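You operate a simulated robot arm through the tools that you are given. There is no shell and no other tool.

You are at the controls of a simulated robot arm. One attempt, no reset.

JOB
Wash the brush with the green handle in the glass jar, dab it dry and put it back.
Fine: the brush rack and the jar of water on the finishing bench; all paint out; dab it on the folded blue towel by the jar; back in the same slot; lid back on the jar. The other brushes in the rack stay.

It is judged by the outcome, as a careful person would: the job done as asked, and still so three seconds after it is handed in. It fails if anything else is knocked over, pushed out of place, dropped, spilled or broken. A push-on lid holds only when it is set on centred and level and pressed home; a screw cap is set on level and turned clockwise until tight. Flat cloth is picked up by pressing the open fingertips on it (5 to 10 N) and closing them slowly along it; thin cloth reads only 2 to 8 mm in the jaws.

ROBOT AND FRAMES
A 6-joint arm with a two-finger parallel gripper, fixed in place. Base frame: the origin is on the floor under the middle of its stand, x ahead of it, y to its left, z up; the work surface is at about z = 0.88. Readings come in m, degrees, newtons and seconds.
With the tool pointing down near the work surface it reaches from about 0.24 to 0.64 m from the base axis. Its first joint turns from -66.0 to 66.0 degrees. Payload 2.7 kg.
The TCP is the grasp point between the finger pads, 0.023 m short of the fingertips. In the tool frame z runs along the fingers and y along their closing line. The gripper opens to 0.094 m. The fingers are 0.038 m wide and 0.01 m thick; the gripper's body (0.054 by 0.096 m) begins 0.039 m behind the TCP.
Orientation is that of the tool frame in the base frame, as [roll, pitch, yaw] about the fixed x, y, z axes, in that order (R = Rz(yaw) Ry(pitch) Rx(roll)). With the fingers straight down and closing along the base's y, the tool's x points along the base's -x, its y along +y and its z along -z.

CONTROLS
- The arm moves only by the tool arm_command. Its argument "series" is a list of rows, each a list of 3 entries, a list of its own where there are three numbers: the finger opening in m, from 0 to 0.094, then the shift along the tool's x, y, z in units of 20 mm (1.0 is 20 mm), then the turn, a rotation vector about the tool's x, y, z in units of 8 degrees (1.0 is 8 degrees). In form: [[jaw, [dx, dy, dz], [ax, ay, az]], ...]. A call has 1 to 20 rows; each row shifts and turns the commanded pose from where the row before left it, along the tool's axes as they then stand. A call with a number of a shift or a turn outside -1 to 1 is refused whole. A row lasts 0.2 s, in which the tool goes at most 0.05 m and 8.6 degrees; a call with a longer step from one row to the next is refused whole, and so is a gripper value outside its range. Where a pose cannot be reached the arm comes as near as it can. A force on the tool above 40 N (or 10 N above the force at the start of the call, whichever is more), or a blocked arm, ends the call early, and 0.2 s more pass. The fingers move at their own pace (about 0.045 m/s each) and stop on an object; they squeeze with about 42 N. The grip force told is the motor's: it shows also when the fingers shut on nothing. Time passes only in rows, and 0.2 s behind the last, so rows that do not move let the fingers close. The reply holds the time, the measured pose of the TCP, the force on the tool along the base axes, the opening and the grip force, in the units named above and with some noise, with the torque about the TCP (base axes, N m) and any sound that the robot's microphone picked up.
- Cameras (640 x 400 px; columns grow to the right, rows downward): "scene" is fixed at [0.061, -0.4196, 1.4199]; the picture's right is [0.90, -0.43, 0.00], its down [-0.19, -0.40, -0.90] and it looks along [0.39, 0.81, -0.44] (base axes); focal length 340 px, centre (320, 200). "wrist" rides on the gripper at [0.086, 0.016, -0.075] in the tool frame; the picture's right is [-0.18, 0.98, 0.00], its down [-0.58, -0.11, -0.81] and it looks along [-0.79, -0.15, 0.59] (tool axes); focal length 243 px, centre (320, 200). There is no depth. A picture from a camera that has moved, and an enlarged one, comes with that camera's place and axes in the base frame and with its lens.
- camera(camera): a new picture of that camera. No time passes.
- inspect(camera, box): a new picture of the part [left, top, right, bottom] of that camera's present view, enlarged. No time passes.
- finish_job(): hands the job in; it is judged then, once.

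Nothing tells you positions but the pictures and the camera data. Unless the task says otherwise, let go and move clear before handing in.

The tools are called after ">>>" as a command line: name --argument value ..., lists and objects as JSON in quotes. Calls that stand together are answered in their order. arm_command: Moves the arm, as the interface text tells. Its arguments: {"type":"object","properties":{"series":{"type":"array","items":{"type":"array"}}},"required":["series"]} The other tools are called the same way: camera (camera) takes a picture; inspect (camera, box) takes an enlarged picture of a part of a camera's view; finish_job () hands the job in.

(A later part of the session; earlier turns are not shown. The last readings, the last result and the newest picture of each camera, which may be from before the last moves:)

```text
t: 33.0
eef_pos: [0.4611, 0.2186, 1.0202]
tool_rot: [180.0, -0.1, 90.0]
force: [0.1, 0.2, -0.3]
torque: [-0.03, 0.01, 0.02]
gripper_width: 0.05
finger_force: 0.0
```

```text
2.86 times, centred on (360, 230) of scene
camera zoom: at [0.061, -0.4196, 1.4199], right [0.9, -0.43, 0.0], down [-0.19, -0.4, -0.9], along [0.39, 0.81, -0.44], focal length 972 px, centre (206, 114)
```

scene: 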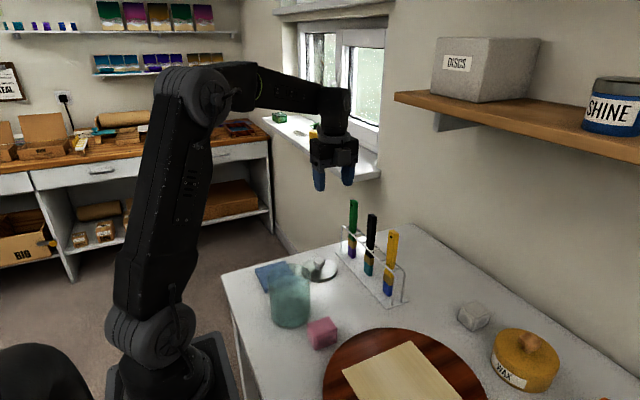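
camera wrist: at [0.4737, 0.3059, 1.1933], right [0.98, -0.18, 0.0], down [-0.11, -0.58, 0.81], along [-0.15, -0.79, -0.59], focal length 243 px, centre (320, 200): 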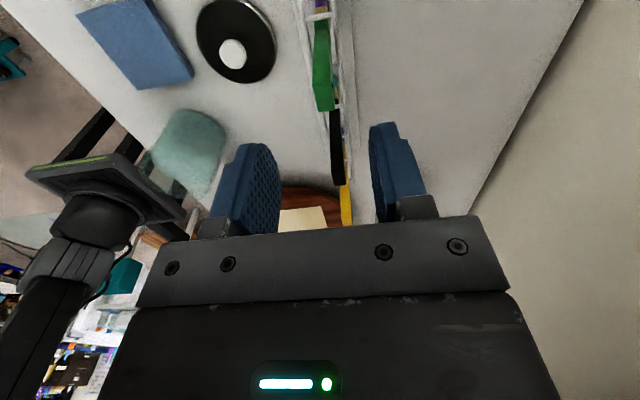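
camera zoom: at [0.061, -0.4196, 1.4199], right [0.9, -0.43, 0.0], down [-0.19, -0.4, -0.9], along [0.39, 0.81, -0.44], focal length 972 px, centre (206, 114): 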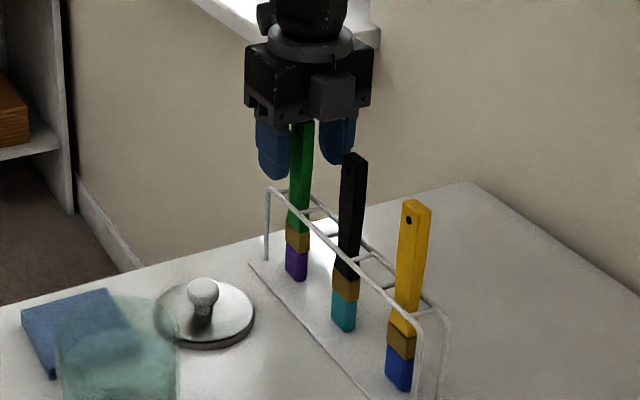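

The handle is centred between the pads and well placed. Closing now.

>>> arm_command --series '[[0.03, [0, 0, 0], [0, 0, 0]], [0.018, [0, 0, 0], [0, 0, 0]], [0.012, [0, 0, 0], [0, 0, 0]], [0.004, [0, 0, 0], [0, 0, 0]], [0.004, [0, 0, 0], [0, 0, 0]]]'

>>> inspect --camera "wrist" --box '[200, 0, 440, 240]'

>>> inspect --camera "scene" --box '[310, 160, 410, 300]'

```text
t: 34.2
eef_pos: [0.4612, 0.2185, 1.0211]
tool_rot: [179.9, -0.1, 90.0]
force: [0.3, -0.1, -0.2]
torque: [0.01, 0.0, 0.01]
gripper_width: 0.011
finger_force: 42.0
```

```text
1.67 times, centred on (320, 120) of wrist
camera zoom: at [0.478, 0.3038, 1.0953], right [0.98, -0.18, 0.0], down [-0.11, -0.58, 0.81], along [-0.15, -0.79, -0.59], focal length 404 px, centre (320, 333)
```

zoom: 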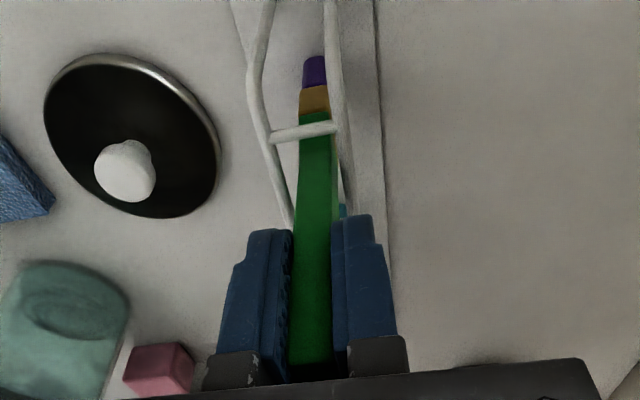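

```text
2.86 times, centred on (360, 230) of scene
camera zoom: at [0.061, -0.4196, 1.4199], right [0.9, -0.43, 0.0], down [-0.19, -0.4, -0.9], along [0.39, 0.81, -0.44], focal length 972 px, centre (206, 114)
```

zoom: 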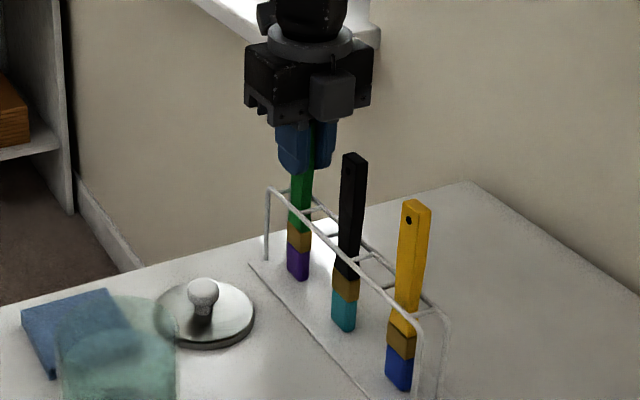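

The brush is held (11 mm) at TCP (0.461, 0.2185, 1.021), which I'll use as the return pose. I'll lift it straight out of the slot.

>>> arm_command --series '[[0.004, [0, 0, -0.2], [0, 0, 0]], [0.004, [0, 0, -0.5], [0, 0, 0]], [0.004, [0, 0, -0.7], [0, 0, 0]], [0.004, [0, 0, -0.8], [0, 0, 0]], [0.004, [0, 0, -0.8], [0, 0, 0]], [0.004, [0, 0, -0.8], [0, 0, 0]], [0.004, [0, 0, -0.8], [0, 0, 0]], [0.004, [0, 0, -0.8], [0, 0, 0]], [0.004, [0, 0, -0.6], [0, 0, 0]], [0.004, [0, 0, 0], [0, 0, 0]]]'

>>> inspect --camera "wrist" --box '[200, 0, 440, 240]'

>>> inspect --camera "scene" --box '[290, 120, 420, 300]'

```text
t: 36.4
eef_pos: [0.4616, 0.2178, 1.1415]
tool_rot: [179.9, -0.1, 90.0]
force: [0.8, 0.4, -0.4]
torque: [0.02, 0.0, 0.03]
gripper_width: 0.011
finger_force: 42.0
```

```text
1.67 times, centred on (320, 120) of wrist
camera zoom: at [0.4774, 0.3035, 1.2152], right [0.98, -0.18, 0.0], down [-0.11, -0.58, 0.81], along [-0.15, -0.79, -0.59], focal length 404 px, centre (320, 333)
```

zoom: 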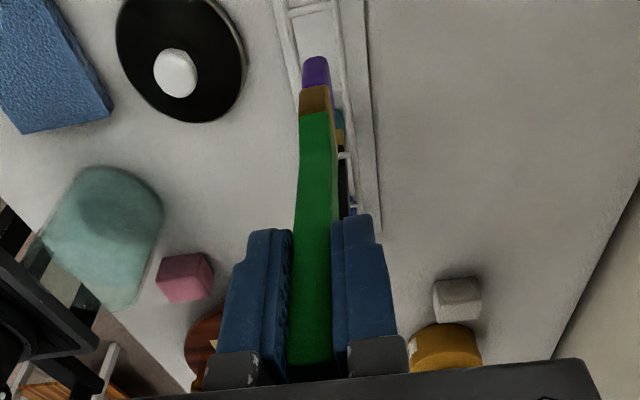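

```text
2.22 times, centred on (355, 210) of scene
camera zoom: at [0.061, -0.4196, 1.4199], right [0.9, -0.43, 0.0], down [-0.19, -0.4, -0.9], along [0.39, 0.81, -0.44], focal length 756 px, centre (242, 178)
```

zoom: 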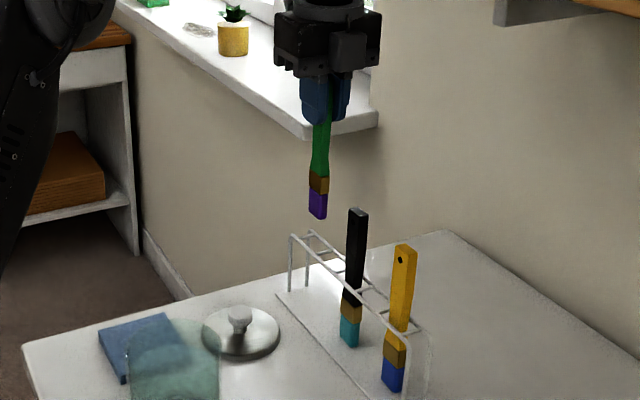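

The brush is out cleanly and hanging straight. I'll raise a bit more and carry it to above the jar.

>>> arm_command --series '[[0.004, [0, 0, -0.6], [0, 0, 0]], [0.004, [-0.2, -0.4, -0.6], [0, 0, 0]], [0.004, [-0.49, -0.92, 0], [0, 0, 0]], [0.004, [-0.49, -0.92, 0], [0, 0, 0]], [0.004, [-0.49, -0.92, 0], [0, 0, 0]], [0.004, [-0.49, -0.92, 0], [0, 0, 0]], [0.004, [-0.49, -0.92, 0], [0, 0, 0]], [0.004, [-0.49, -0.92, 0], [0, 0, 0]], [0.004, [-0.49, -0.92, 0], [0, 0, 0]], [0.004, [-0.49, -0.92, 0], [0, 0, 0]], [0.004, [-0.49, -0.92, 0], [0, 0, 0]], [0.004, [-0.49, -0.92, 0], [0, 0, 0]], [0.004, [-0.49, -0.92, 0], [0, 0, 0]], [0.004, [-0.3, -0.5, 0], [0, 0, 0]], [0.004, [0, 0, 0], [0, 0, 0]]]'

>>> camera --camera "wrist"

>>> inspect --camera "scene" --box '[220, 140, 360, 340]'

```text
t: 39.6
eef_pos: [0.2404, 0.1008, 1.1645]
tool_rot: [179.9, 0.0, 90.0]
force: [0.3, -0.7, 0.6]
torque: [0.02, 0.03, 0.01]
gripper_width: 0.011
finger_force: 42.0
```

```text
taken
camera wrist: at [0.2567, 0.1861, 1.2382], right [0.98, -0.18, 0.0], down [-0.11, -0.58, 0.81], along [-0.15, -0.79, -0.59], focal length 243 px, centre (320, 200)
```

wrist: 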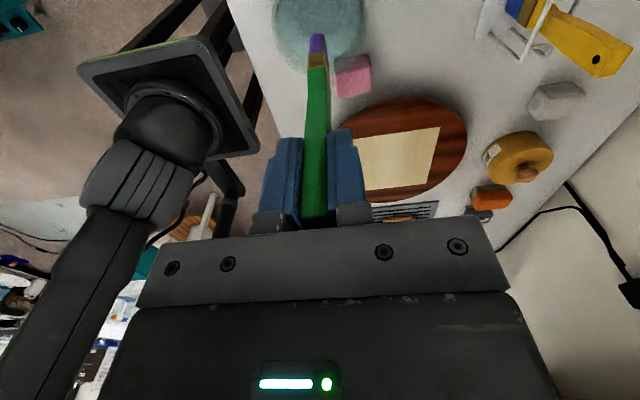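

```text
2.00 times, centred on (290, 240) of scene
camera zoom: at [0.061, -0.4196, 1.4199], right [0.9, -0.43, 0.0], down [-0.19, -0.4, -0.9], along [0.39, 0.81, -0.44], focal length 681 px, centre (380, 120)
```

zoom: 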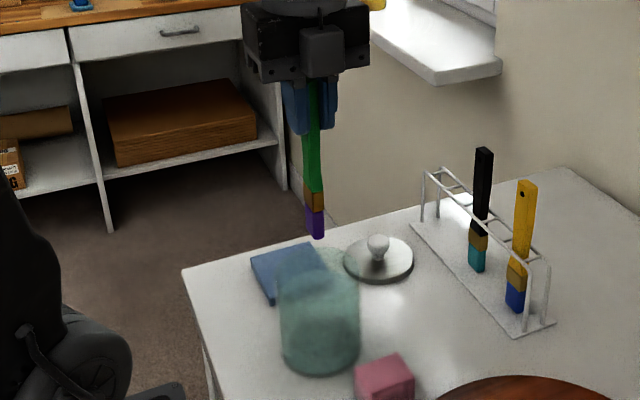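

The brush hangs above the jar mouth. Let me check the centring in an enlarged wrist view before lowering.

>>> inspect --camera "wrist" --box '[240, 0, 400, 100]'

>>> inspect --camera "scene" --box '[240, 240, 340, 340]'

```text
4.00 times, centred on (320, 50) of wrist
camera zoom: at [0.2567, 0.1861, 1.2382], right [0.98, -0.18, 0.0], down [-0.11, -0.58, 0.81], along [-0.15, -0.79, -0.59], focal length 970 px, centre (320, 800)
```

zoom: 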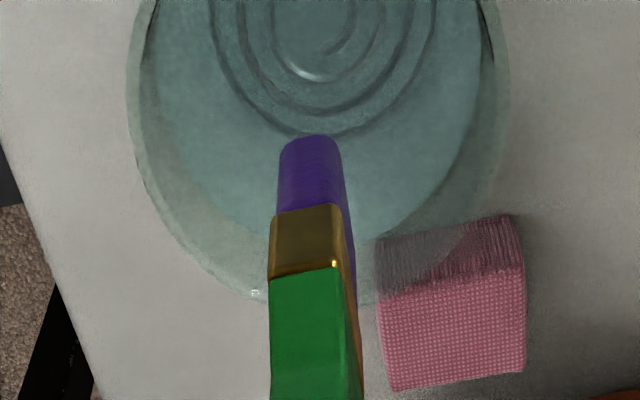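

```text
4.00 times, centred on (290, 290) of scene
camera zoom: at [0.061, -0.4196, 1.4199], right [0.9, -0.43, 0.0], down [-0.19, -0.4, -0.9], along [0.39, 0.81, -0.44], focal length 1361 px, centre (440, -160)
```

zoom: 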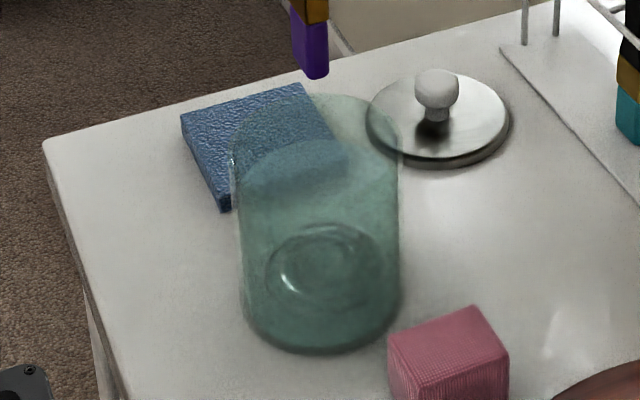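

The brush is centred over the mouth (rim z≈0.982, water surface ≈0.952, inner radius ≈40 mm). I'll lower it slowly so the bristles are under water, tip around z 0.91.

>>> arm_command --series '[[0.004, [0, 0, 0.6], [0, 0, 0]], [0.004, [0, 0, 0.7], [0, 0, 0]], [0.004, [0, 0, 0.7], [0, 0, 0]], [0.004, [0, 0, 0.6], [0, 0, 0]], [0.004, [0, 0, 0.5], [0, 0, 0]], [0.004, [0, 0, 0.4], [0, 0, 0]], [0.004, [0, 0, 0.4], [0, 0, 0]], [0.004, [0, 0, 0.4], [0, 0, 0]], [0.004, [0, 0, 0.4], [0, 0, 0]], [0.004, [0, 0, 0.4], [0, 0, 0]], [0.004, [0, 0, 0.4], [0, 0, 0]], [0.004, [0, 0, 0.3], [0, 0, 0]], [0.004, [0, 0, 0], [0, 0, 0]]]'

>>> inspect --camera "scene" --box '[240, 220, 340, 340]'

>>> camera --camera "wrist"

```text
t: 42.4
eef_pos: [0.2402, 0.1, 1.0482]
tool_rot: [179.8, -0.1, 90.0]
force: [0.4, 0.8, -0.3]
torque: [-0.03, -0.02, 0.02]
gripper_width: 0.0112
finger_force: 41.7
```

```text
3.33 times, centred on (290, 280) of scene
camera zoom: at [0.061, -0.4196, 1.4199], right [0.9, -0.43, 0.0], down [-0.19, -0.4, -0.9], along [0.39, 0.81, -0.44], focal length 1134 px, centre (420, -67)
```

zoom: 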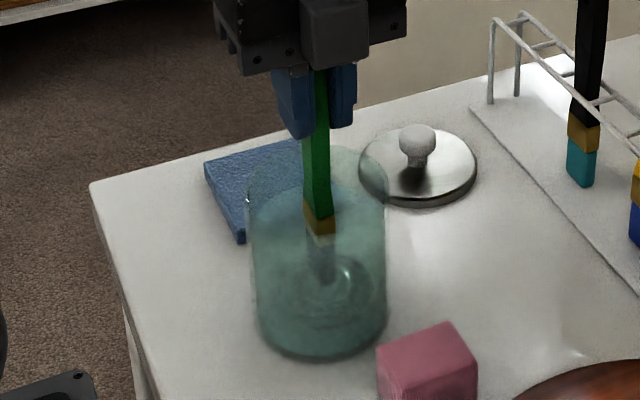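

```text
taken
camera wrist: at [0.2579, 0.1858, 1.1221], right [0.98, -0.18, 0.0], down [-0.11, -0.58, 0.81], along [-0.15, -0.79, -0.59], focal length 243 px, centre (320, 200)
```

wrist: 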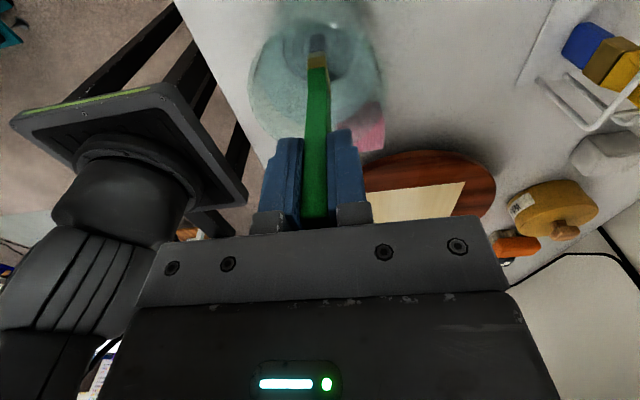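

The bristles are submerged. I'll swirl in 10 mm circles, well clear of the glass, to wash the paint out.

>>> arm_command --series '[[0.004, [0, 0.5, 0], [0, 0, 0]], [0.004, [0.354, -0.146, 0], [0, 0, 0]], [0.004, [0.146, -0.354, 0], [0, 0, 0]], [0.004, [-0.146, -0.354, 0], [0, 0, 0]], [0.004, [-0.354, -0.146, 0], [0, 0, 0]], [0.004, [-0.354, 0.146, 0], [0, 0, 0]], [0.004, [-0.146, 0.354, 0], [0, 0, 0]], [0.004, [0.146, 0.354, 0], [0, 0, 0]], [0.004, [0.354, 0.146, 0], [0, 0, 0]], [0.004, [0.354, -0.146, 0], [0, 0, 0]], [0.004, [0.146, -0.354, 0], [0, 0, 0]], [0.004, [-0.146, -0.354, 0], [0, 0, 0]], [0.004, [-0.354, -0.146, 0], [0, 0, 0]], [0.004, [-0.354, 0.146, 0], [0, 0, 0]], [0.004, [-0.146, 0.354, 0], [0, 0, 0]], [0.004, [0.146, 0.354, 0], [0, 0, 0]], [0.004, [0.354, 0.146, 0], [0, 0, 0]], [0.004, [0, -0.5, 0], [0, 0, 0]]]'

>>> inspect --camera "scene" --box '[250, 240, 330, 340]'

>>> inspect --camera "wrist" --box '[240, 0, 400, 140]'

```text
t: 46.2
eef_pos: [0.2412, 0.1007, 1.0487]
tool_rot: [179.9, -0.1, 89.9]
force: [-0.3, 0.6, -0.2]
torque: [-0.02, 0.02, -0.04]
gripper_width: 0.011
finger_force: 42.4
```

```text
4.00 times, centred on (290, 290) of scene
camera zoom: at [0.061, -0.4196, 1.4199], right [0.9, -0.43, 0.0], down [-0.19, -0.4, -0.9], along [0.39, 0.81, -0.44], focal length 1361 px, centre (440, -160)
```

zoom: 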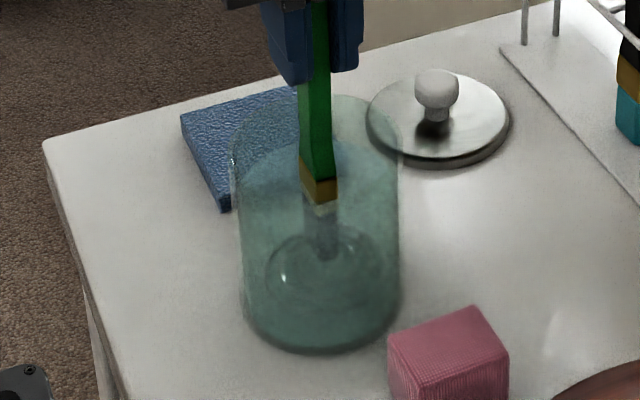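

```text
2.86 times, centred on (320, 70) of wrist
camera zoom: at [0.2576, 0.1861, 1.123], right [0.98, -0.18, 0.0], down [-0.11, -0.58, 0.81], along [-0.15, -0.79, -0.59], focal length 693 px, centre (320, 571)
```

zoom: 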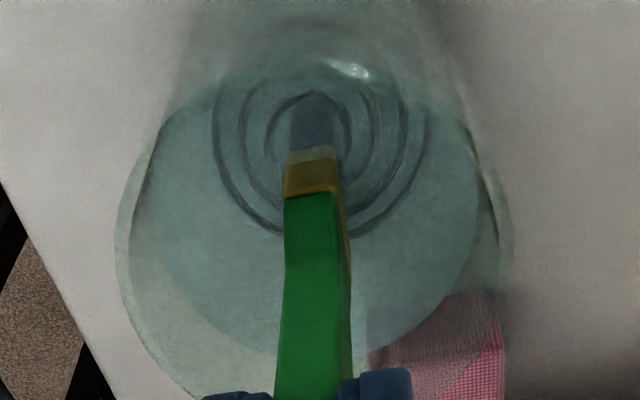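

The bristles already look less purple. I'll continue with more circles plus gentle up-and-down motion.

>>> arm_command --series '[[0.004, [0, 0.5, 0.2], [0, 0, 0]], [0.004, [0.354, -0.146, 0], [0, 0, 0]], [0.004, [0.146, -0.354, 0], [0, 0, 0]], [0.004, [-0.146, -0.354, 0], [0, 0, 0]], [0.004, [-0.354, -0.146, 0], [0, 0, 0]], [0.004, [-0.354, 0.146, 0], [0, 0, 0]], [0.004, [-0.146, 0.354, 0], [0, 0, 0]], [0.004, [0.146, 0.354, 0], [0, 0, 0]], [0.004, [0.354, 0.146, 0], [0, 0, 0]], [0.004, [0.354, -0.146, 0], [0, 0, 0]], [0.004, [0.146, -0.354, 0], [0, 0, 0]], [0.004, [-0.146, -0.354, 0], [0, 0, 0]], [0.004, [-0.354, -0.146, 0], [0, 0, 0]], [0.004, [-0.354, 0.146, 0], [0, 0, 0]], [0.004, [-0.146, 0.354, 0], [0, 0, 0]], [0.004, [0.146, 0.354, 0], [0, 0, 0]], [0.004, [0.354, 0.146, 0], [0, 0, 0]], [0.004, [0, -0.5, -0.2], [0, 0, 0]]]'

>>> arm_command --series '[[0.004, [0, 0, 0.3], [0, 0, 0]], [0.004, [0, 0.5, 0], [0, 0, 0]], [0.004, [0, -0.5, 0], [0, 0, 0]], [0.004, [0, -0.5, 0], [0, 0, 0]], [0.004, [0, 0.5, 0], [0, 0, 0]], [0.004, [0, 0.5, 0], [0, 0, 0]], [0.004, [0, -0.5, 0], [0, 0, 0]], [0.004, [0, -0.5, 0], [0, 0, 0]], [0.004, [0, 0.5, 0], [0, 0, 0]], [0.004, [0, 0.5, 0], [0, 0, 0]], [0.004, [0, -0.5, 0], [0, 0, 0]], [0.004, [0, -0.5, 0], [0, 0, 0]], [0.004, [0, 0.5, 0], [0, 0, 0]], [0.004, [0, 0, -0.3], [0, 0, 0]], [0.004, [0, 0, 0], [0, 0, 0]]]'

>>> inspect --camera "wrist" --box '[240, 0, 400, 140]'

>>> inspect --camera "scene" --box '[250, 240, 330, 340]'

```text
t: 50.0
eef_pos: [0.2402, 0.1002, 1.0484]
tool_rot: [180.0, 0.0, 90.0]
force: [-0.9, 0.5, 0.7]
torque: [0.01, 0.01, -0.01]
gripper_width: 0.011
finger_force: 42.2
```

```text
t: 53.2
eef_pos: [0.2407, 0.1011, 1.0491]
tool_rot: [179.9, -0.1, 90.0]
force: [-0.3, 0.3, -0.4]
torque: [-0.01, 0.04, 0.0]
gripper_width: 0.0112
finger_force: 41.8
```

```text
2.86 times, centred on (320, 70) of wrist
camera zoom: at [0.2571, 0.1862, 1.1231], right [0.98, -0.18, 0.0], down [-0.11, -0.58, 0.81], along [-0.15, -0.79, -0.59], focal length 693 px, centre (320, 571)
```

zoom: 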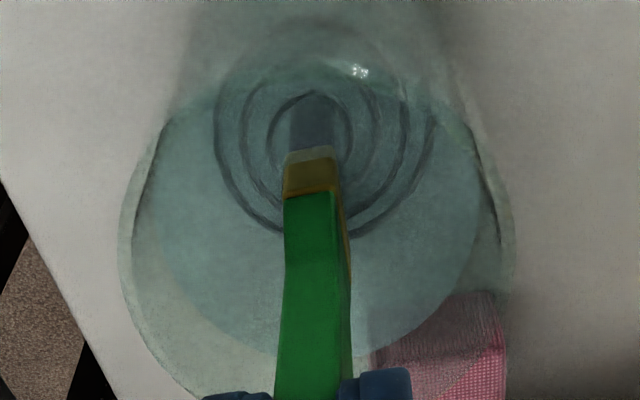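

```text
4.00 times, centred on (290, 290) of scene
camera zoom: at [0.061, -0.4196, 1.4199], right [0.9, -0.43, 0.0], down [-0.19, -0.4, -0.9], along [0.39, 0.81, -0.44], focal length 1361 px, centre (440, -160)
```

zoom: 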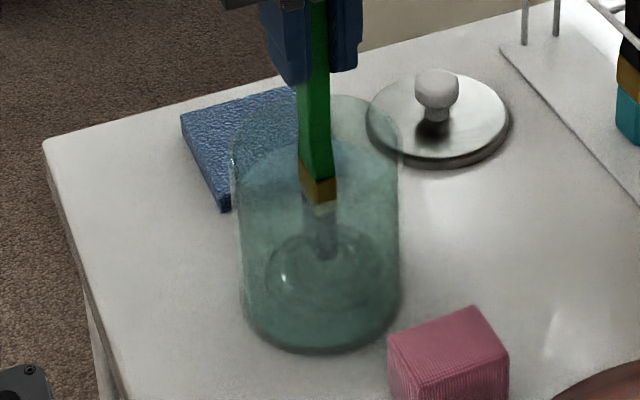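

I'll raise the bristles just above the water, still over the jar, to check their colour.

>>> arm_command --series '[[0.004, [0, 0, -0.4], [0, 0, 0]], [0.004, [0, 0, -0.4], [0, 0, 0]], [0.004, [0, 0, -0.4], [0, 0, 0]], [0.004, [0, 0, -0.4], [0, 0, 0]], [0.004, [0, 0, -0.4], [0, 0, 0]], [0.004, [0, 0, -0.4], [0, 0, 0]], [0.004, [0, 0, -0.4], [0, 0, 0]], [0.004, [0, 0, -0.4], [0, 0, 0]], [0.004, [0, 0, 0], [0, 0, 0]]]'

>>> inspect --camera "wrist" --box '[240, 0, 400, 140]'

>>> inspect --camera "scene" --box '[250, 210, 350, 310]'

```text
t: 55.2
eef_pos: [0.2401, 0.0996, 1.1128]
tool_rot: [179.9, -0.1, 90.0]
force: [0.4, 0.2, 0.0]
torque: [0.0, 0.02, -0.01]
gripper_width: 0.0113
finger_force: 42.4
```

```text
2.86 times, centred on (320, 70) of wrist
camera zoom: at [0.2568, 0.1866, 1.1867], right [0.98, -0.18, 0.0], down [-0.11, -0.58, 0.81], along [-0.15, -0.79, -0.59], focal length 693 px, centre (320, 571)
```

zoom: 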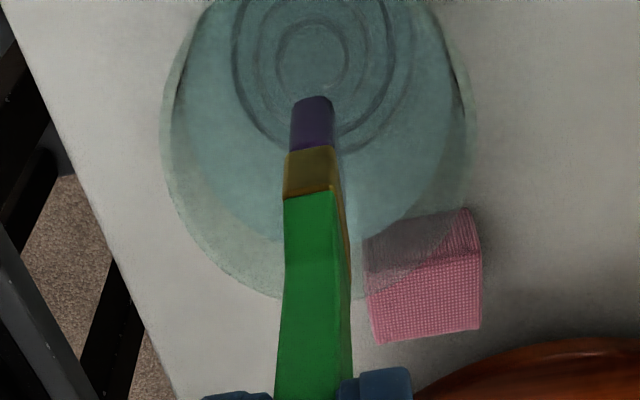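

```text
4.00 times, centred on (300, 260) of scene
camera zoom: at [0.061, -0.4196, 1.4199], right [0.9, -0.43, 0.0], down [-0.19, -0.4, -0.9], along [0.39, 0.81, -0.44], focal length 1361 px, centre (400, -40)
```

zoom: 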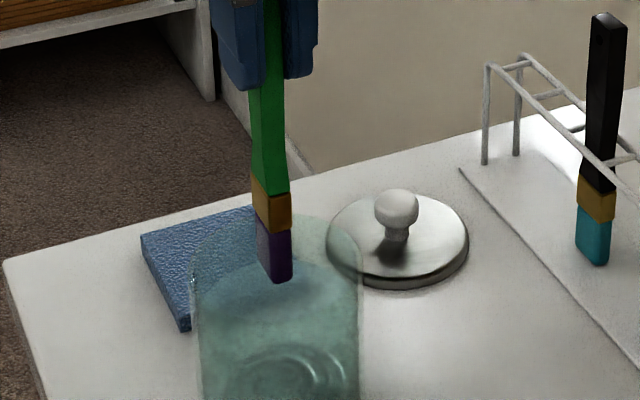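

The bristles still look purple, though duller; I'll raise them just over the rim (still above the jar) for a clear look.

>>> arm_command --series '[[0.004, [0, 0, -0.5], [0, 0, 0]], [0.004, [0, 0, -0.5], [0, 0, 0]], [0.004, [0, 0, -0.5], [0, 0, 0]], [0.004, [0, 0, 0], [0, 0, 0]]]'

>>> inspect --camera "wrist" --box '[280, 0, 360, 80]'

>>> inspect --camera "scene" --box '[260, 210, 340, 290]'

```text
t: 56.2
eef_pos: [0.2396, 0.1015, 1.1428]
tool_rot: [179.9, 0.0, 90.1]
force: [0.5, -0.1, -0.9]
torque: [0.01, 0.0, -0.01]
gripper_width: 0.0109
finger_force: 41.9
```

```text
5.00 times, centred on (320, 40) of wrist
camera zoom: at [0.2559, 0.187, 1.2172], right [0.98, -0.18, 0.0], down [-0.11, -0.58, 0.81], along [-0.15, -0.79, -0.59], focal length 1213 px, centre (320, 1000)
```

zoom: 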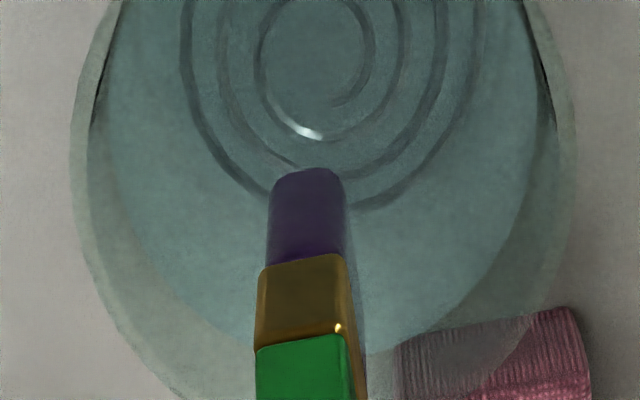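

```text
5.00 times, centred on (300, 250) of scene
camera zoom: at [0.061, -0.4196, 1.4199], right [0.9, -0.43, 0.0], down [-0.19, -0.4, -0.9], along [0.39, 0.81, -0.44], focal length 1702 px, centre (420, -50)
```

zoom: 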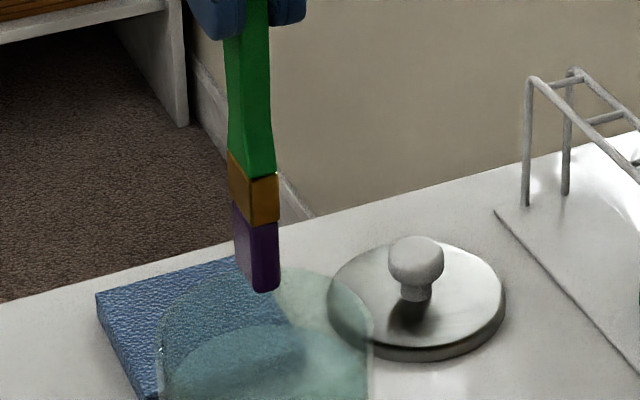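

There is a spiral scrubbing coil at the jar's bottom (z≈0.90), and the bristles are still purple. So the brush needs to be rubbed lightly on that coil. I'll lower back in and feel for it.

>>> arm_command --series '[[0.004, [0, -0.02, 0.5], [0, 0, 0]], [0.004, [0, 0, 0.5], [0, 0, 0]], [0.004, [0, 0, 0.5], [0, 0, 0]], [0.004, [0, 0, 0.5], [0, 0, 0]], [0.004, [0, 0, 0.5], [0, 0, 0]], [0.004, [0, 0, 0.5], [0, 0, 0]], [0.004, [0, 0, 0.5], [0, 0, 0]], [0.004, [0, 0, 0.5], [0, 0, 0]], [0.004, [0, 0, 0.4], [0, 0, 0]], [0.004, [0, 0, 0.4], [0, 0, 0]], [0.004, [0, 0, 0.1], [0, 0, 0]], [0.004, [0, 0, 0], [0, 0, 0]]]'

>>> arm_command --series '[[0.004, [0, 0, 0.07], [0, 0, 0]], [0.004, [0, 0, 0.07], [0, 0, 0]], [0.004, [0, 0, 0], [0, 0, 0]]]'

```text
t: 58.8
eef_pos: [0.2413, 0.1001, 1.0442]
tool_rot: [180.0, -0.1, 90.0]
force: [-0.2, 0.4, -1.1]
torque: [-0.02, -0.02, -0.01]
gripper_width: 0.0115
finger_force: 42.5
```

```text
t: 59.6
eef_pos: [0.2405, 0.1011, 1.0403]
tool_rot: [179.9, -0.2, 89.9]
force: [-0.1, -0.1, -0.4]
torque: [0.01, 0.0, -0.01]
gripper_width: 0.0111
finger_force: 42.3
```

>>> arm_command --series '[[0.004, [0, 0, 0.07], [0, 0, 0]], [0.004, [0, 0, 0.07], [0, 0, 0]], [0.004, [0, 0, 0], [0, 0, 0]]]'

>>> arm_command --series '[[0.004, [0, 0, 0.07], [0, 0, 0]], [0.004, [0, 0, 0], [0, 0, 0]]]'

```text
t: 60.4
eef_pos: [0.2395, 0.1011, 1.0403]
tool_rot: [179.7, -0.1, 90.1]
force: [-3.6, -2.1, 23.0]
torque: [-0.21, 0.51, 0.04]
gripper_width: 0.0114
finger_force: 41.8
```

```text
t: 60.8
eef_pos: [0.2412, 0.1004, 1.0399]
tool_rot: [179.7, -0.1, 90.1]
force: [-3.5, 0.6, 9.2]
torque: [-0.02, 0.56, 0.0]
gripper_width: 0.0109
finger_force: 42.3
stopped in row 2: the force on the tool passed its limit at 43 N (the readings are from after the stop); the commanded pose is now the measured one
```

Contact with the coil at TCP z≈1.040; I pressed a bit too hard. I'll ease up slightly and check the brush and force before rubbing.

>>> arm_command --series '[[0.004, [0, 0, -0.03], [0, 0, 0]], [0.004, [0, 0, 0], [0, 0, 0]]]'

>>> inspect --camera "wrist" --box '[240, 0, 400, 140]'

>>> inspect --camera "scene" --box '[250, 220, 350, 340]'

```text
t: 61.4
eef_pos: [0.24, 0.102, 1.0398]
tool_rot: [179.6, -0.1, 90.1]
force: [-1.4, -0.9, 1.5]
torque: [-0.02, 0.11, -0.02]
gripper_width: 0.0112
finger_force: 42.0
```

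```text
2.86 times, centred on (320, 70) of wrist
camera zoom: at [0.257, 0.187, 1.1142], right [0.98, -0.18, 0.01], down [-0.11, -0.58, 0.8], along [-0.14, -0.79, -0.59], focal length 693 px, centre (320, 571)
```

zoom: 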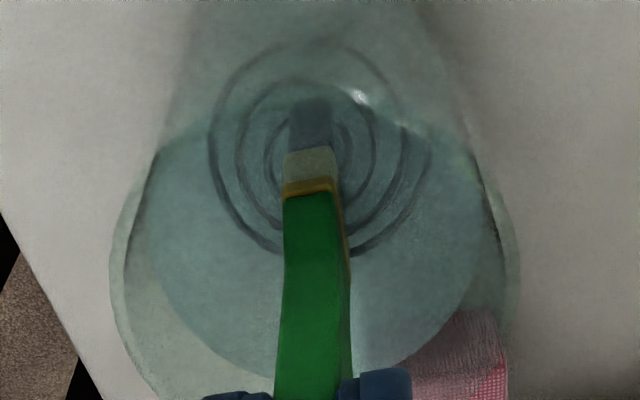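

```text
3.33 times, centred on (300, 280) of scene
camera zoom: at [0.061, -0.4196, 1.4199], right [0.9, -0.43, 0.0], down [-0.19, -0.4, -0.9], along [0.39, 0.81, -0.44], focal length 1134 px, centre (387, -67)
```

zoom: 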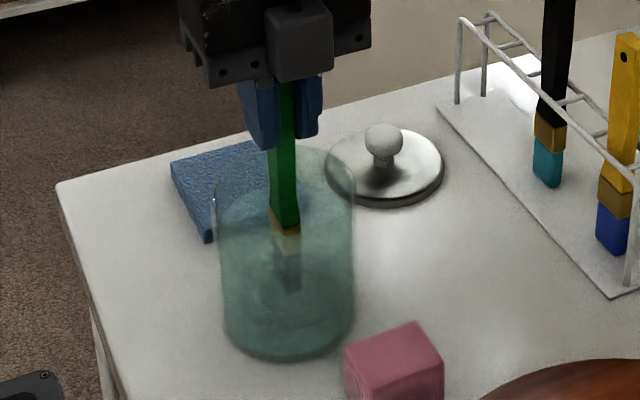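

Light contact (1.5 N) now. I'll rub the bristles over the coil gently in both directions.

>>> arm_command --series '[[0.004, [0, 0.25, 0.03], [0, 0, 0]], [0.004, [0, 0.25, 0], [0, 0, 0]], [0.004, [0, -0.25, 0], [0, 0, 0]], [0.004, [0, -0.25, 0], [0, 0, 0]], [0.004, [0, -0.25, 0], [0, 0, 0]], [0.004, [0, -0.25, 0], [0, 0, 0]], [0.004, [0, 0.25, 0], [0, 0, 0]], [0.004, [0, 0.25, 0], [0, 0, 0]]]'

```text
t: 63.2
eef_pos: [0.2406, 0.1006, 1.0393]
tool_rot: [179.6, -0.1, 90.1]
force: [-8.4, -0.3, 22.2]
torque: [-0.01, 1.19, 0.03]
gripper_width: 0.0111
finger_force: 42.4
```

The force is higher than I want; I'll ease up by half a millimetre and keep rubbing lightly.

>>> arm_command --series '[[0.004, [0, 0, -0.025], [0, 0, 0]], [0.004, [0, 0, 0], [0, 0, 0]]]'

```text
t: 63.8
eef_pos: [0.2418, 0.1009, 1.0397]
tool_rot: [179.6, -0.2, 90.0]
force: [-7.2, 1.0, 15.2]
torque: [0.32, 0.96, -0.01]
gripper_width: 0.0111
finger_force: 42.1
```

>>> arm_command --series '[[0.004, [0, 0, -0.03], [0, 0, 0]], [0.004, [0, 0, 0], [0, 0, 0]]]'

```text
t: 64.4
eef_pos: [0.2418, 0.1011, 1.0393]
tool_rot: [179.7, -0.2, 89.9]
force: [-1.0, 0.0, 0.7]
torque: [-0.01, 0.12, 0.02]
gripper_width: 0.0113
finger_force: 41.8
```

Now it's a light touch. Rubbing back and forth along x, then along y.

>>> arm_command --series '[[0.004, [0, 0.25, 0.02], [0, 0, 0]], [0.004, [0, 0.25, 0], [0, 0, 0]], [0.004, [0, -0.25, 0], [0, 0, 0]], [0.004, [0, -0.25, 0], [0, 0, 0]], [0.004, [0, -0.25, 0], [0, 0, 0]], [0.004, [0, -0.25, 0], [0, 0, 0]], [0.004, [0, 0.25, 0], [0, 0, 0]], [0.004, [0, 0.25, 0], [0, 0, 0]], [0.004, [0.25, 0, 0], [0, 0, 0]], [0.004, [0.25, 0, 0], [0, 0, 0]], [0.004, [-0.25, 0, 0], [0, 0, 0]], [0.004, [-0.25, 0, 0], [0, 0, 0]], [0.004, [-0.25, 0, 0], [0, 0, 0]], [0.004, [-0.25, 0, 0], [0, 0, 0]], [0.004, [0.25, 0, 0], [0, 0, 0]], [0.004, [0.25, 0, 0], [0, 0, 0]]]'

>>> inspect --camera "wrist" --box '[240, 0, 400, 140]'

>>> inspect --camera "scene" --box '[250, 220, 350, 340]'

```text
t: 67.8
eef_pos: [0.2406, 0.101, 1.0402]
tool_rot: [179.7, -0.2, 90.0]
force: [0.7, 0.7, 0.6]
torque: [0.0, 0.03, -0.01]
gripper_width: 0.0111
finger_force: 41.8
```

```text
2.86 times, centred on (320, 70) of wrist
camera zoom: at [0.2569, 0.1875, 1.1148], right [0.98, -0.18, 0.01], down [-0.11, -0.58, 0.8], along [-0.14, -0.79, -0.59], focal length 693 px, centre (320, 571)
```

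zoom: 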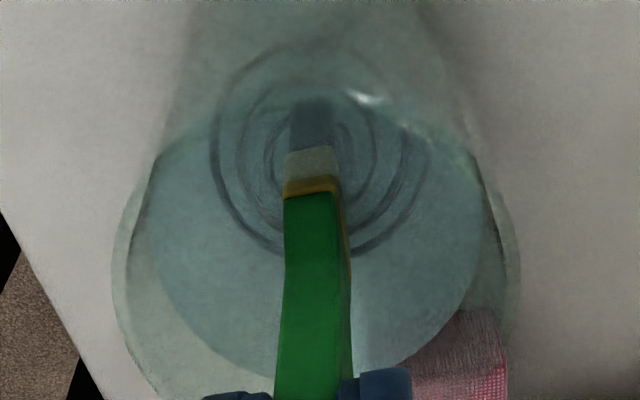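

```text
3.33 times, centred on (300, 280) of scene
camera zoom: at [0.061, -0.4196, 1.4199], right [0.9, -0.43, 0.0], down [-0.19, -0.4, -0.9], along [0.39, 0.81, -0.44], focal length 1134 px, centre (387, -67)
```

zoom: 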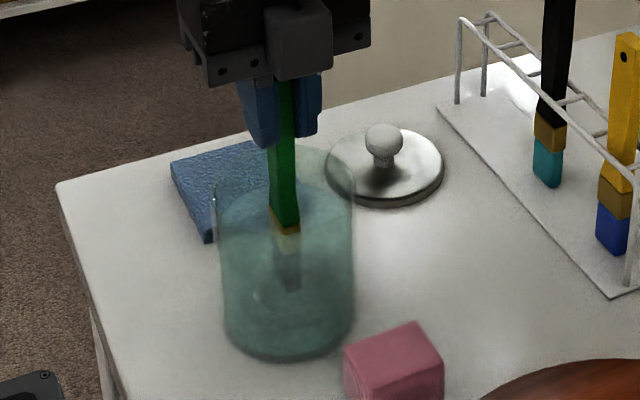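

I'll rub with a touch more pressure (a few newtons) for a longer set, then check the colour.

>>> arm_command --series '[[0.004, [0, 0.25, 0.02], [0, 0, 0]], [0.004, [0, 0.25, 0], [0, 0, 0]], [0.004, [0, -0.25, 0], [0, 0, 0]], [0.004, [0, -0.25, 0], [0, 0, 0]], [0.004, [0, -0.25, 0], [0, 0, 0]], [0.004, [0, -0.25, 0], [0, 0, 0]], [0.004, [0, 0.25, 0], [0, 0, 0]], [0.004, [0, 0.25, 0], [0, 0, 0]], [0.004, [0.25, 0, 0], [0, 0, 0]], [0.004, [0.25, 0, 0], [0, 0, 0]], [0.004, [-0.25, 0, 0], [0, 0, 0]], [0.004, [-0.25, 0, 0], [0, 0, 0]], [0.004, [-0.25, 0, 0], [0, 0, 0]], [0.004, [-0.25, 0, 0], [0, 0, 0]], [0.004, [0.25, 0, 0], [0, 0, 0]], [0.004, [0.25, 0, 0], [0, 0, 0]]]'

>>> arm_command --series '[[0.004, [0, 0.25, 0], [0, 0, 0]], [0.004, [0, 0.25, 0], [0, 0, 0]], [0.004, [0, -0.25, 0], [0, 0, 0]], [0.004, [0, -0.25, 0], [0, 0, 0]], [0.004, [0, -0.25, 0], [0, 0, 0]], [0.004, [0, -0.25, 0], [0, 0, 0]], [0.004, [0, 0.25, 0], [0, 0, 0]], [0.004, [0, 0.25, 0], [0, 0, 0]], [0.004, [0.25, 0, 0], [0, 0, 0]], [0.004, [0.25, 0, 0], [0, 0, 0]], [0.004, [-0.25, 0, 0], [0, 0, 0]], [0.004, [-0.25, 0, 0], [0, 0, 0]], [0.004, [-0.25, 0, 0], [0, 0, 0]], [0.004, [-0.25, 0, 0], [0, 0, 0]], [0.004, [0.25, 0, 0], [0, 0, 0]], [0.004, [0.25, 0, 0], [0, 0, 0]]]'

>>> inspect --camera "scene" --box '[250, 220, 350, 340]'

```text
t: 71.2
eef_pos: [0.2404, 0.1017, 1.04]
tool_rot: [179.7, -0.1, 90.0]
force: [0.0, -4.3, 7.5]
torque: [-0.47, 0.08, 0.02]
gripper_width: 0.0113
finger_force: 41.8
```

```text
t: 74.6
eef_pos: [0.2408, 0.1009, 1.0399]
tool_rot: [179.7, -0.1, 90.1]
force: [0.0, -3.7, 5.8]
torque: [-0.37, 0.01, 0.02]
gripper_width: 0.011
finger_force: 41.8
```

```text
3.33 times, centred on (300, 280) of scene
camera zoom: at [0.0609, -0.4197, 1.4199], right [0.9, -0.43, 0.0], down [-0.19, -0.4, -0.9], along [0.39, 0.81, -0.44], focal length 1134 px, centre (387, -67)
```

zoom: 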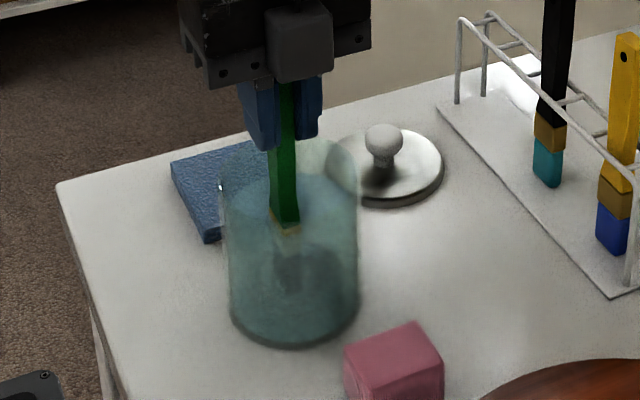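

The rubbing dragged the jar by roughly 1 cm (toward +x, +y). I'll stop pressing, raise the brush straight up, and look at both the paint and the jar's position.

>>> arm_command --series '[[0.004, [0, 0, -0.2], [0, 0, 0]], [0.004, [0, 0, -0.4], [0, 0, 0]], [0.004, [0, 0, -0.4], [0, 0, 0]], [0.004, [0, 0, -0.4], [0, 0, 0]], [0.004, [0, 0, -0.4], [0, 0, 0]], [0.004, [0, 0, -0.4], [0, 0, 0]], [0.004, [0, 0, -0.4], [0, 0, 0]], [0.004, [0, 0, -0.5], [0, 0, 0]], [0.004, [0, 0, -0.5], [0, 0, 0]], [0.004, [0, 0, -0.5], [0, 0, 0]], [0.004, [0, 0, -0.5], [0, 0, 0]], [0.004, [0, 0, -0.5], [0, 0, 0]], [0.004, [0, 0, 0], [0, 0, 0]]]'

>>> inspect --camera "wrist" --box '[260, 0, 380, 80]'

>>> inspect --camera "scene" --box '[250, 210, 350, 340]'

>>> camera --camera "wrist"

```text
t: 77.4
eef_pos: [0.2417, 0.1018, 1.1415]
tool_rot: [179.6, -0.3, 90.0]
force: [0.0, 0.0, -0.3]
torque: [-0.03, 0.03, 0.0]
gripper_width: 0.0115
finger_force: 42.2
```

```text
5.00 times, centred on (320, 40) of wrist
camera zoom: at [0.2566, 0.188, 1.2157], right [0.98, -0.18, 0.01], down [-0.11, -0.58, 0.8], along [-0.14, -0.79, -0.59], focal length 1213 px, centre (320, 1000)
```

zoom: 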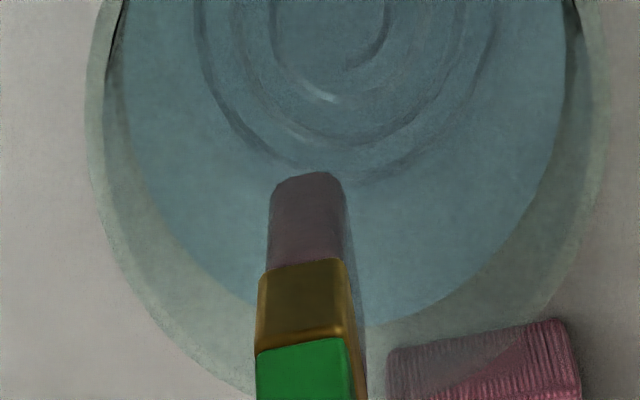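

```text
3.08 times, centred on (300, 275) of scene
camera zoom: at [0.061, -0.4196, 1.4199], right [0.9, -0.43, 0.0], down [-0.19, -0.4, -0.9], along [0.39, 0.81, -0.44], focal length 1047 px, centre (382, -31)
```

zoom: 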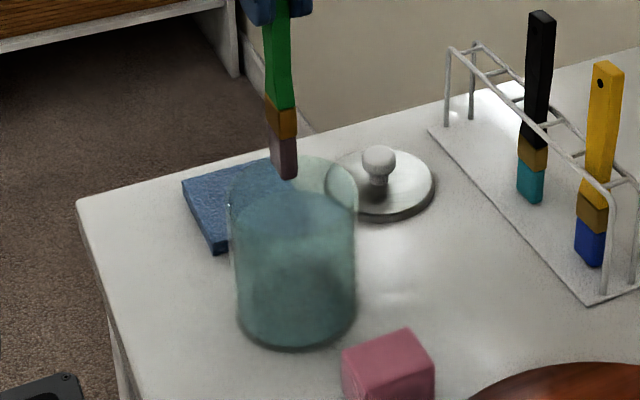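

```text
taken
camera wrist: at [0.2566, 0.188, 1.2157], right [0.98, -0.18, 0.01], down [-0.11, -0.58, 0.8], along [-0.14, -0.79, -0.59], focal length 243 px, centre (320, 200)
```

wrist: 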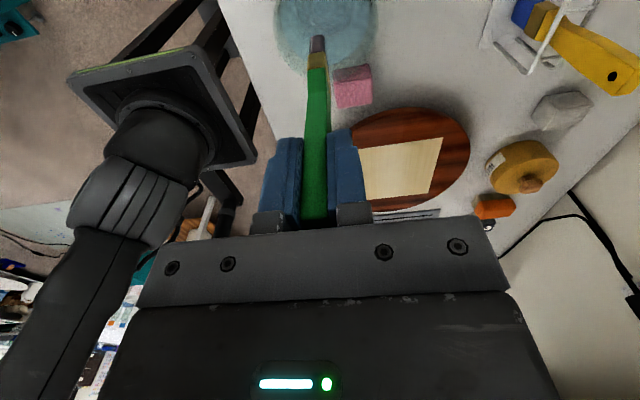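

The coil rubbing works: the bristles are now mostly grey with a faint mauve tint. But sideways rubbing shoved the jar to about (0.2475, 0.107), which I'll correct later with the empty gripper. To finish cleaning without dragging the jar, I'll re-centre, go down again and twist the brush lightly on the coil instead.

>>> arm_command --series '[[0.004, [0.25, 0.3, 0.3], [0, 0, 0]], [0.004, [0, 0, 0.5], [0, 0, 0]], [0.004, [0, 0, 0.5], [0, 0, 0]], [0.004, [0, 0, 0.5], [0, 0, 0]], [0.004, [0, 0, 0.5], [0, 0, 0]], [0.004, [0, 0, 0.5], [0, 0, 0]], [0.004, [0, 0, 0.5], [0, 0, 0]], [0.004, [0, 0, 0.5], [0, 0, 0]], [0.004, [0, 0, 0.5], [0, 0, 0]], [0.004, [0, 0, 0.4], [0, 0, 0]], [0.004, [0, 0, 0.2], [0, 0, 0]], [0.004, [0, 0, 0], [0, 0, 0]]]'

>>> inspect --camera "wrist" --box '[240, 0, 400, 140]'

>>> inspect --camera "scene" --box '[250, 210, 350, 340]'

```text
t: 80.0
eef_pos: [0.2464, 0.1055, 1.0436]
tool_rot: [179.6, -0.3, 90.1]
force: [0.2, 0.3, -1.2]
torque: [0.0, -0.02, -0.01]
gripper_width: 0.0112
finger_force: 42.2
```

```text
2.86 times, centred on (320, 70) of wrist
camera zoom: at [0.2623, 0.1912, 1.1178], right [0.98, -0.18, 0.01], down [-0.11, -0.58, 0.8], along [-0.14, -0.79, -0.59], focal length 693 px, centre (320, 571)
```

zoom: 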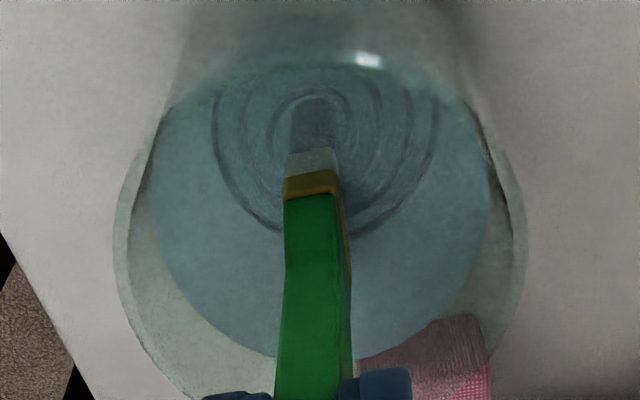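

```text
3.08 times, centred on (300, 275) of scene
camera zoom: at [0.061, -0.4196, 1.4199], right [0.9, -0.43, 0.0], down [-0.19, -0.4, -0.9], along [0.39, 0.81, -0.44], focal length 1047 px, centre (382, -31)
```

zoom: 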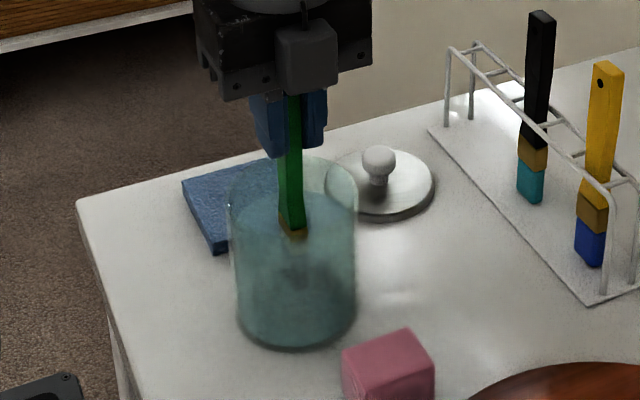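

The brush is centred in the jar. I'll go down to light contact and measure the force.

>>> arm_command --series '[[0.004, [0, 0, 0.1], [0, 0, 0]], [0.004, [0, 0, 0.05], [0, 0, 0]], [0.004, [0, 0, 0], [0, 0, 0]]]'

```text
t: 80.8
eef_pos: [0.2471, 0.1047, 1.0407]
tool_rot: [179.7, -0.2, 90.1]
force: [-0.9, 0.1, -0.3]
torque: [0.0, 0.0, 0.0]
gripper_width: 0.011
finger_force: 42.4
```

>>> arm_command --series '[[0.004, [0, 0, 0.03], [0, 0, 0]], [0.004, [0, 0, 0], [0, 0, 0]]]'

```text
t: 81.4
eef_pos: [0.2471, 0.106, 1.0399]
tool_rot: [179.6, -0.1, 90.0]
force: [0.2, -0.1, -0.2]
torque: [0.01, 0.0, 0.01]
gripper_width: 0.0111
finger_force: 41.7
```

>>> arm_command --series '[[0.004, [0, 0, 0.03], [0, 0, 0]], [0.004, [0, 0, 0], [0, 0, 0]]]'

```text
t: 82.0
eef_pos: [0.2452, 0.106, 1.0398]
tool_rot: [179.6, -0.2, 90.0]
force: [0.1, -0.5, 2.2]
torque: [-0.06, 0.01, 0.01]
gripper_width: 0.0108
finger_force: 42.1
```

Contact at 2.2 N. Now I'll twist the brush back and forth about its own axis with slight pressure.

>>> arm_command --series '[[0.004, [0, 0, 0.015], [0, 0, 1]], [0.004, [0, 0, 0], [0, 0, 1]], [0.004, [0, 0, 0], [0, 0, -1]], [0.004, [0, 0, 0], [0, 0, -1]], [0.004, [0, 0, 0], [0, 0, -1]], [0.004, [0, 0, 0], [0, 0, -1]], [0.004, [0, 0, 0], [0, 0, 1]], [0.004, [0, 0, 0], [0, 0, 1]], [0.004, [0, 0, 0], [0, 0, 1]], [0.004, [0, 0, 0], [0, 0, 1]], [0.004, [0, 0, 0], [0, 0, -1]], [0.004, [0, 0, 0], [0, 0, -1]], [0.004, [0, 0, 0], [0, 0, -1]], [0.004, [0, 0, 0], [0, 0, -1]], [0.004, [0, 0, 0], [0, 0, 1]], [0.004, [0, 0, 0], [0, 0, 1]], [0.004, [0, 0, 0], [0, 0, 0]]]'

>>> inspect --camera "scene" --box '[250, 210, 350, 340]'

>>> inspect --camera "wrist" --box '[240, 0, 400, 140]'

```text
t: 85.6
eef_pos: [0.2471, 0.1059, 1.04]
tool_rot: [179.6, -0.2, 90.0]
force: [-2.5, -0.7, 11.6]
torque: [-0.11, 0.24, 0.03]
gripper_width: 0.0111
finger_force: 41.3
```

```text
3.08 times, centred on (300, 275) of scene
camera zoom: at [0.0608, -0.4197, 1.4199], right [0.9, -0.43, 0.0], down [-0.19, -0.4, -0.9], along [0.39, 0.81, -0.44], focal length 1047 px, centre (382, -31)
```

zoom: 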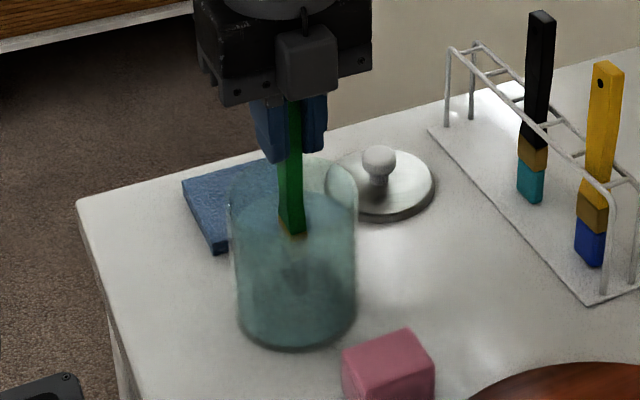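

```text
2.86 times, centred on (320, 70) of wrist
camera zoom: at [0.2626, 0.1919, 1.1136], right [0.98, -0.18, 0.01], down [-0.11, -0.58, 0.8], along [-0.15, -0.79, -0.59], focal length 693 px, centre (320, 571)
```

zoom: 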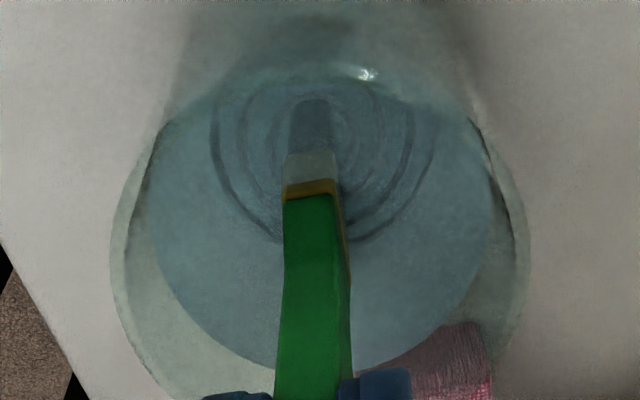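

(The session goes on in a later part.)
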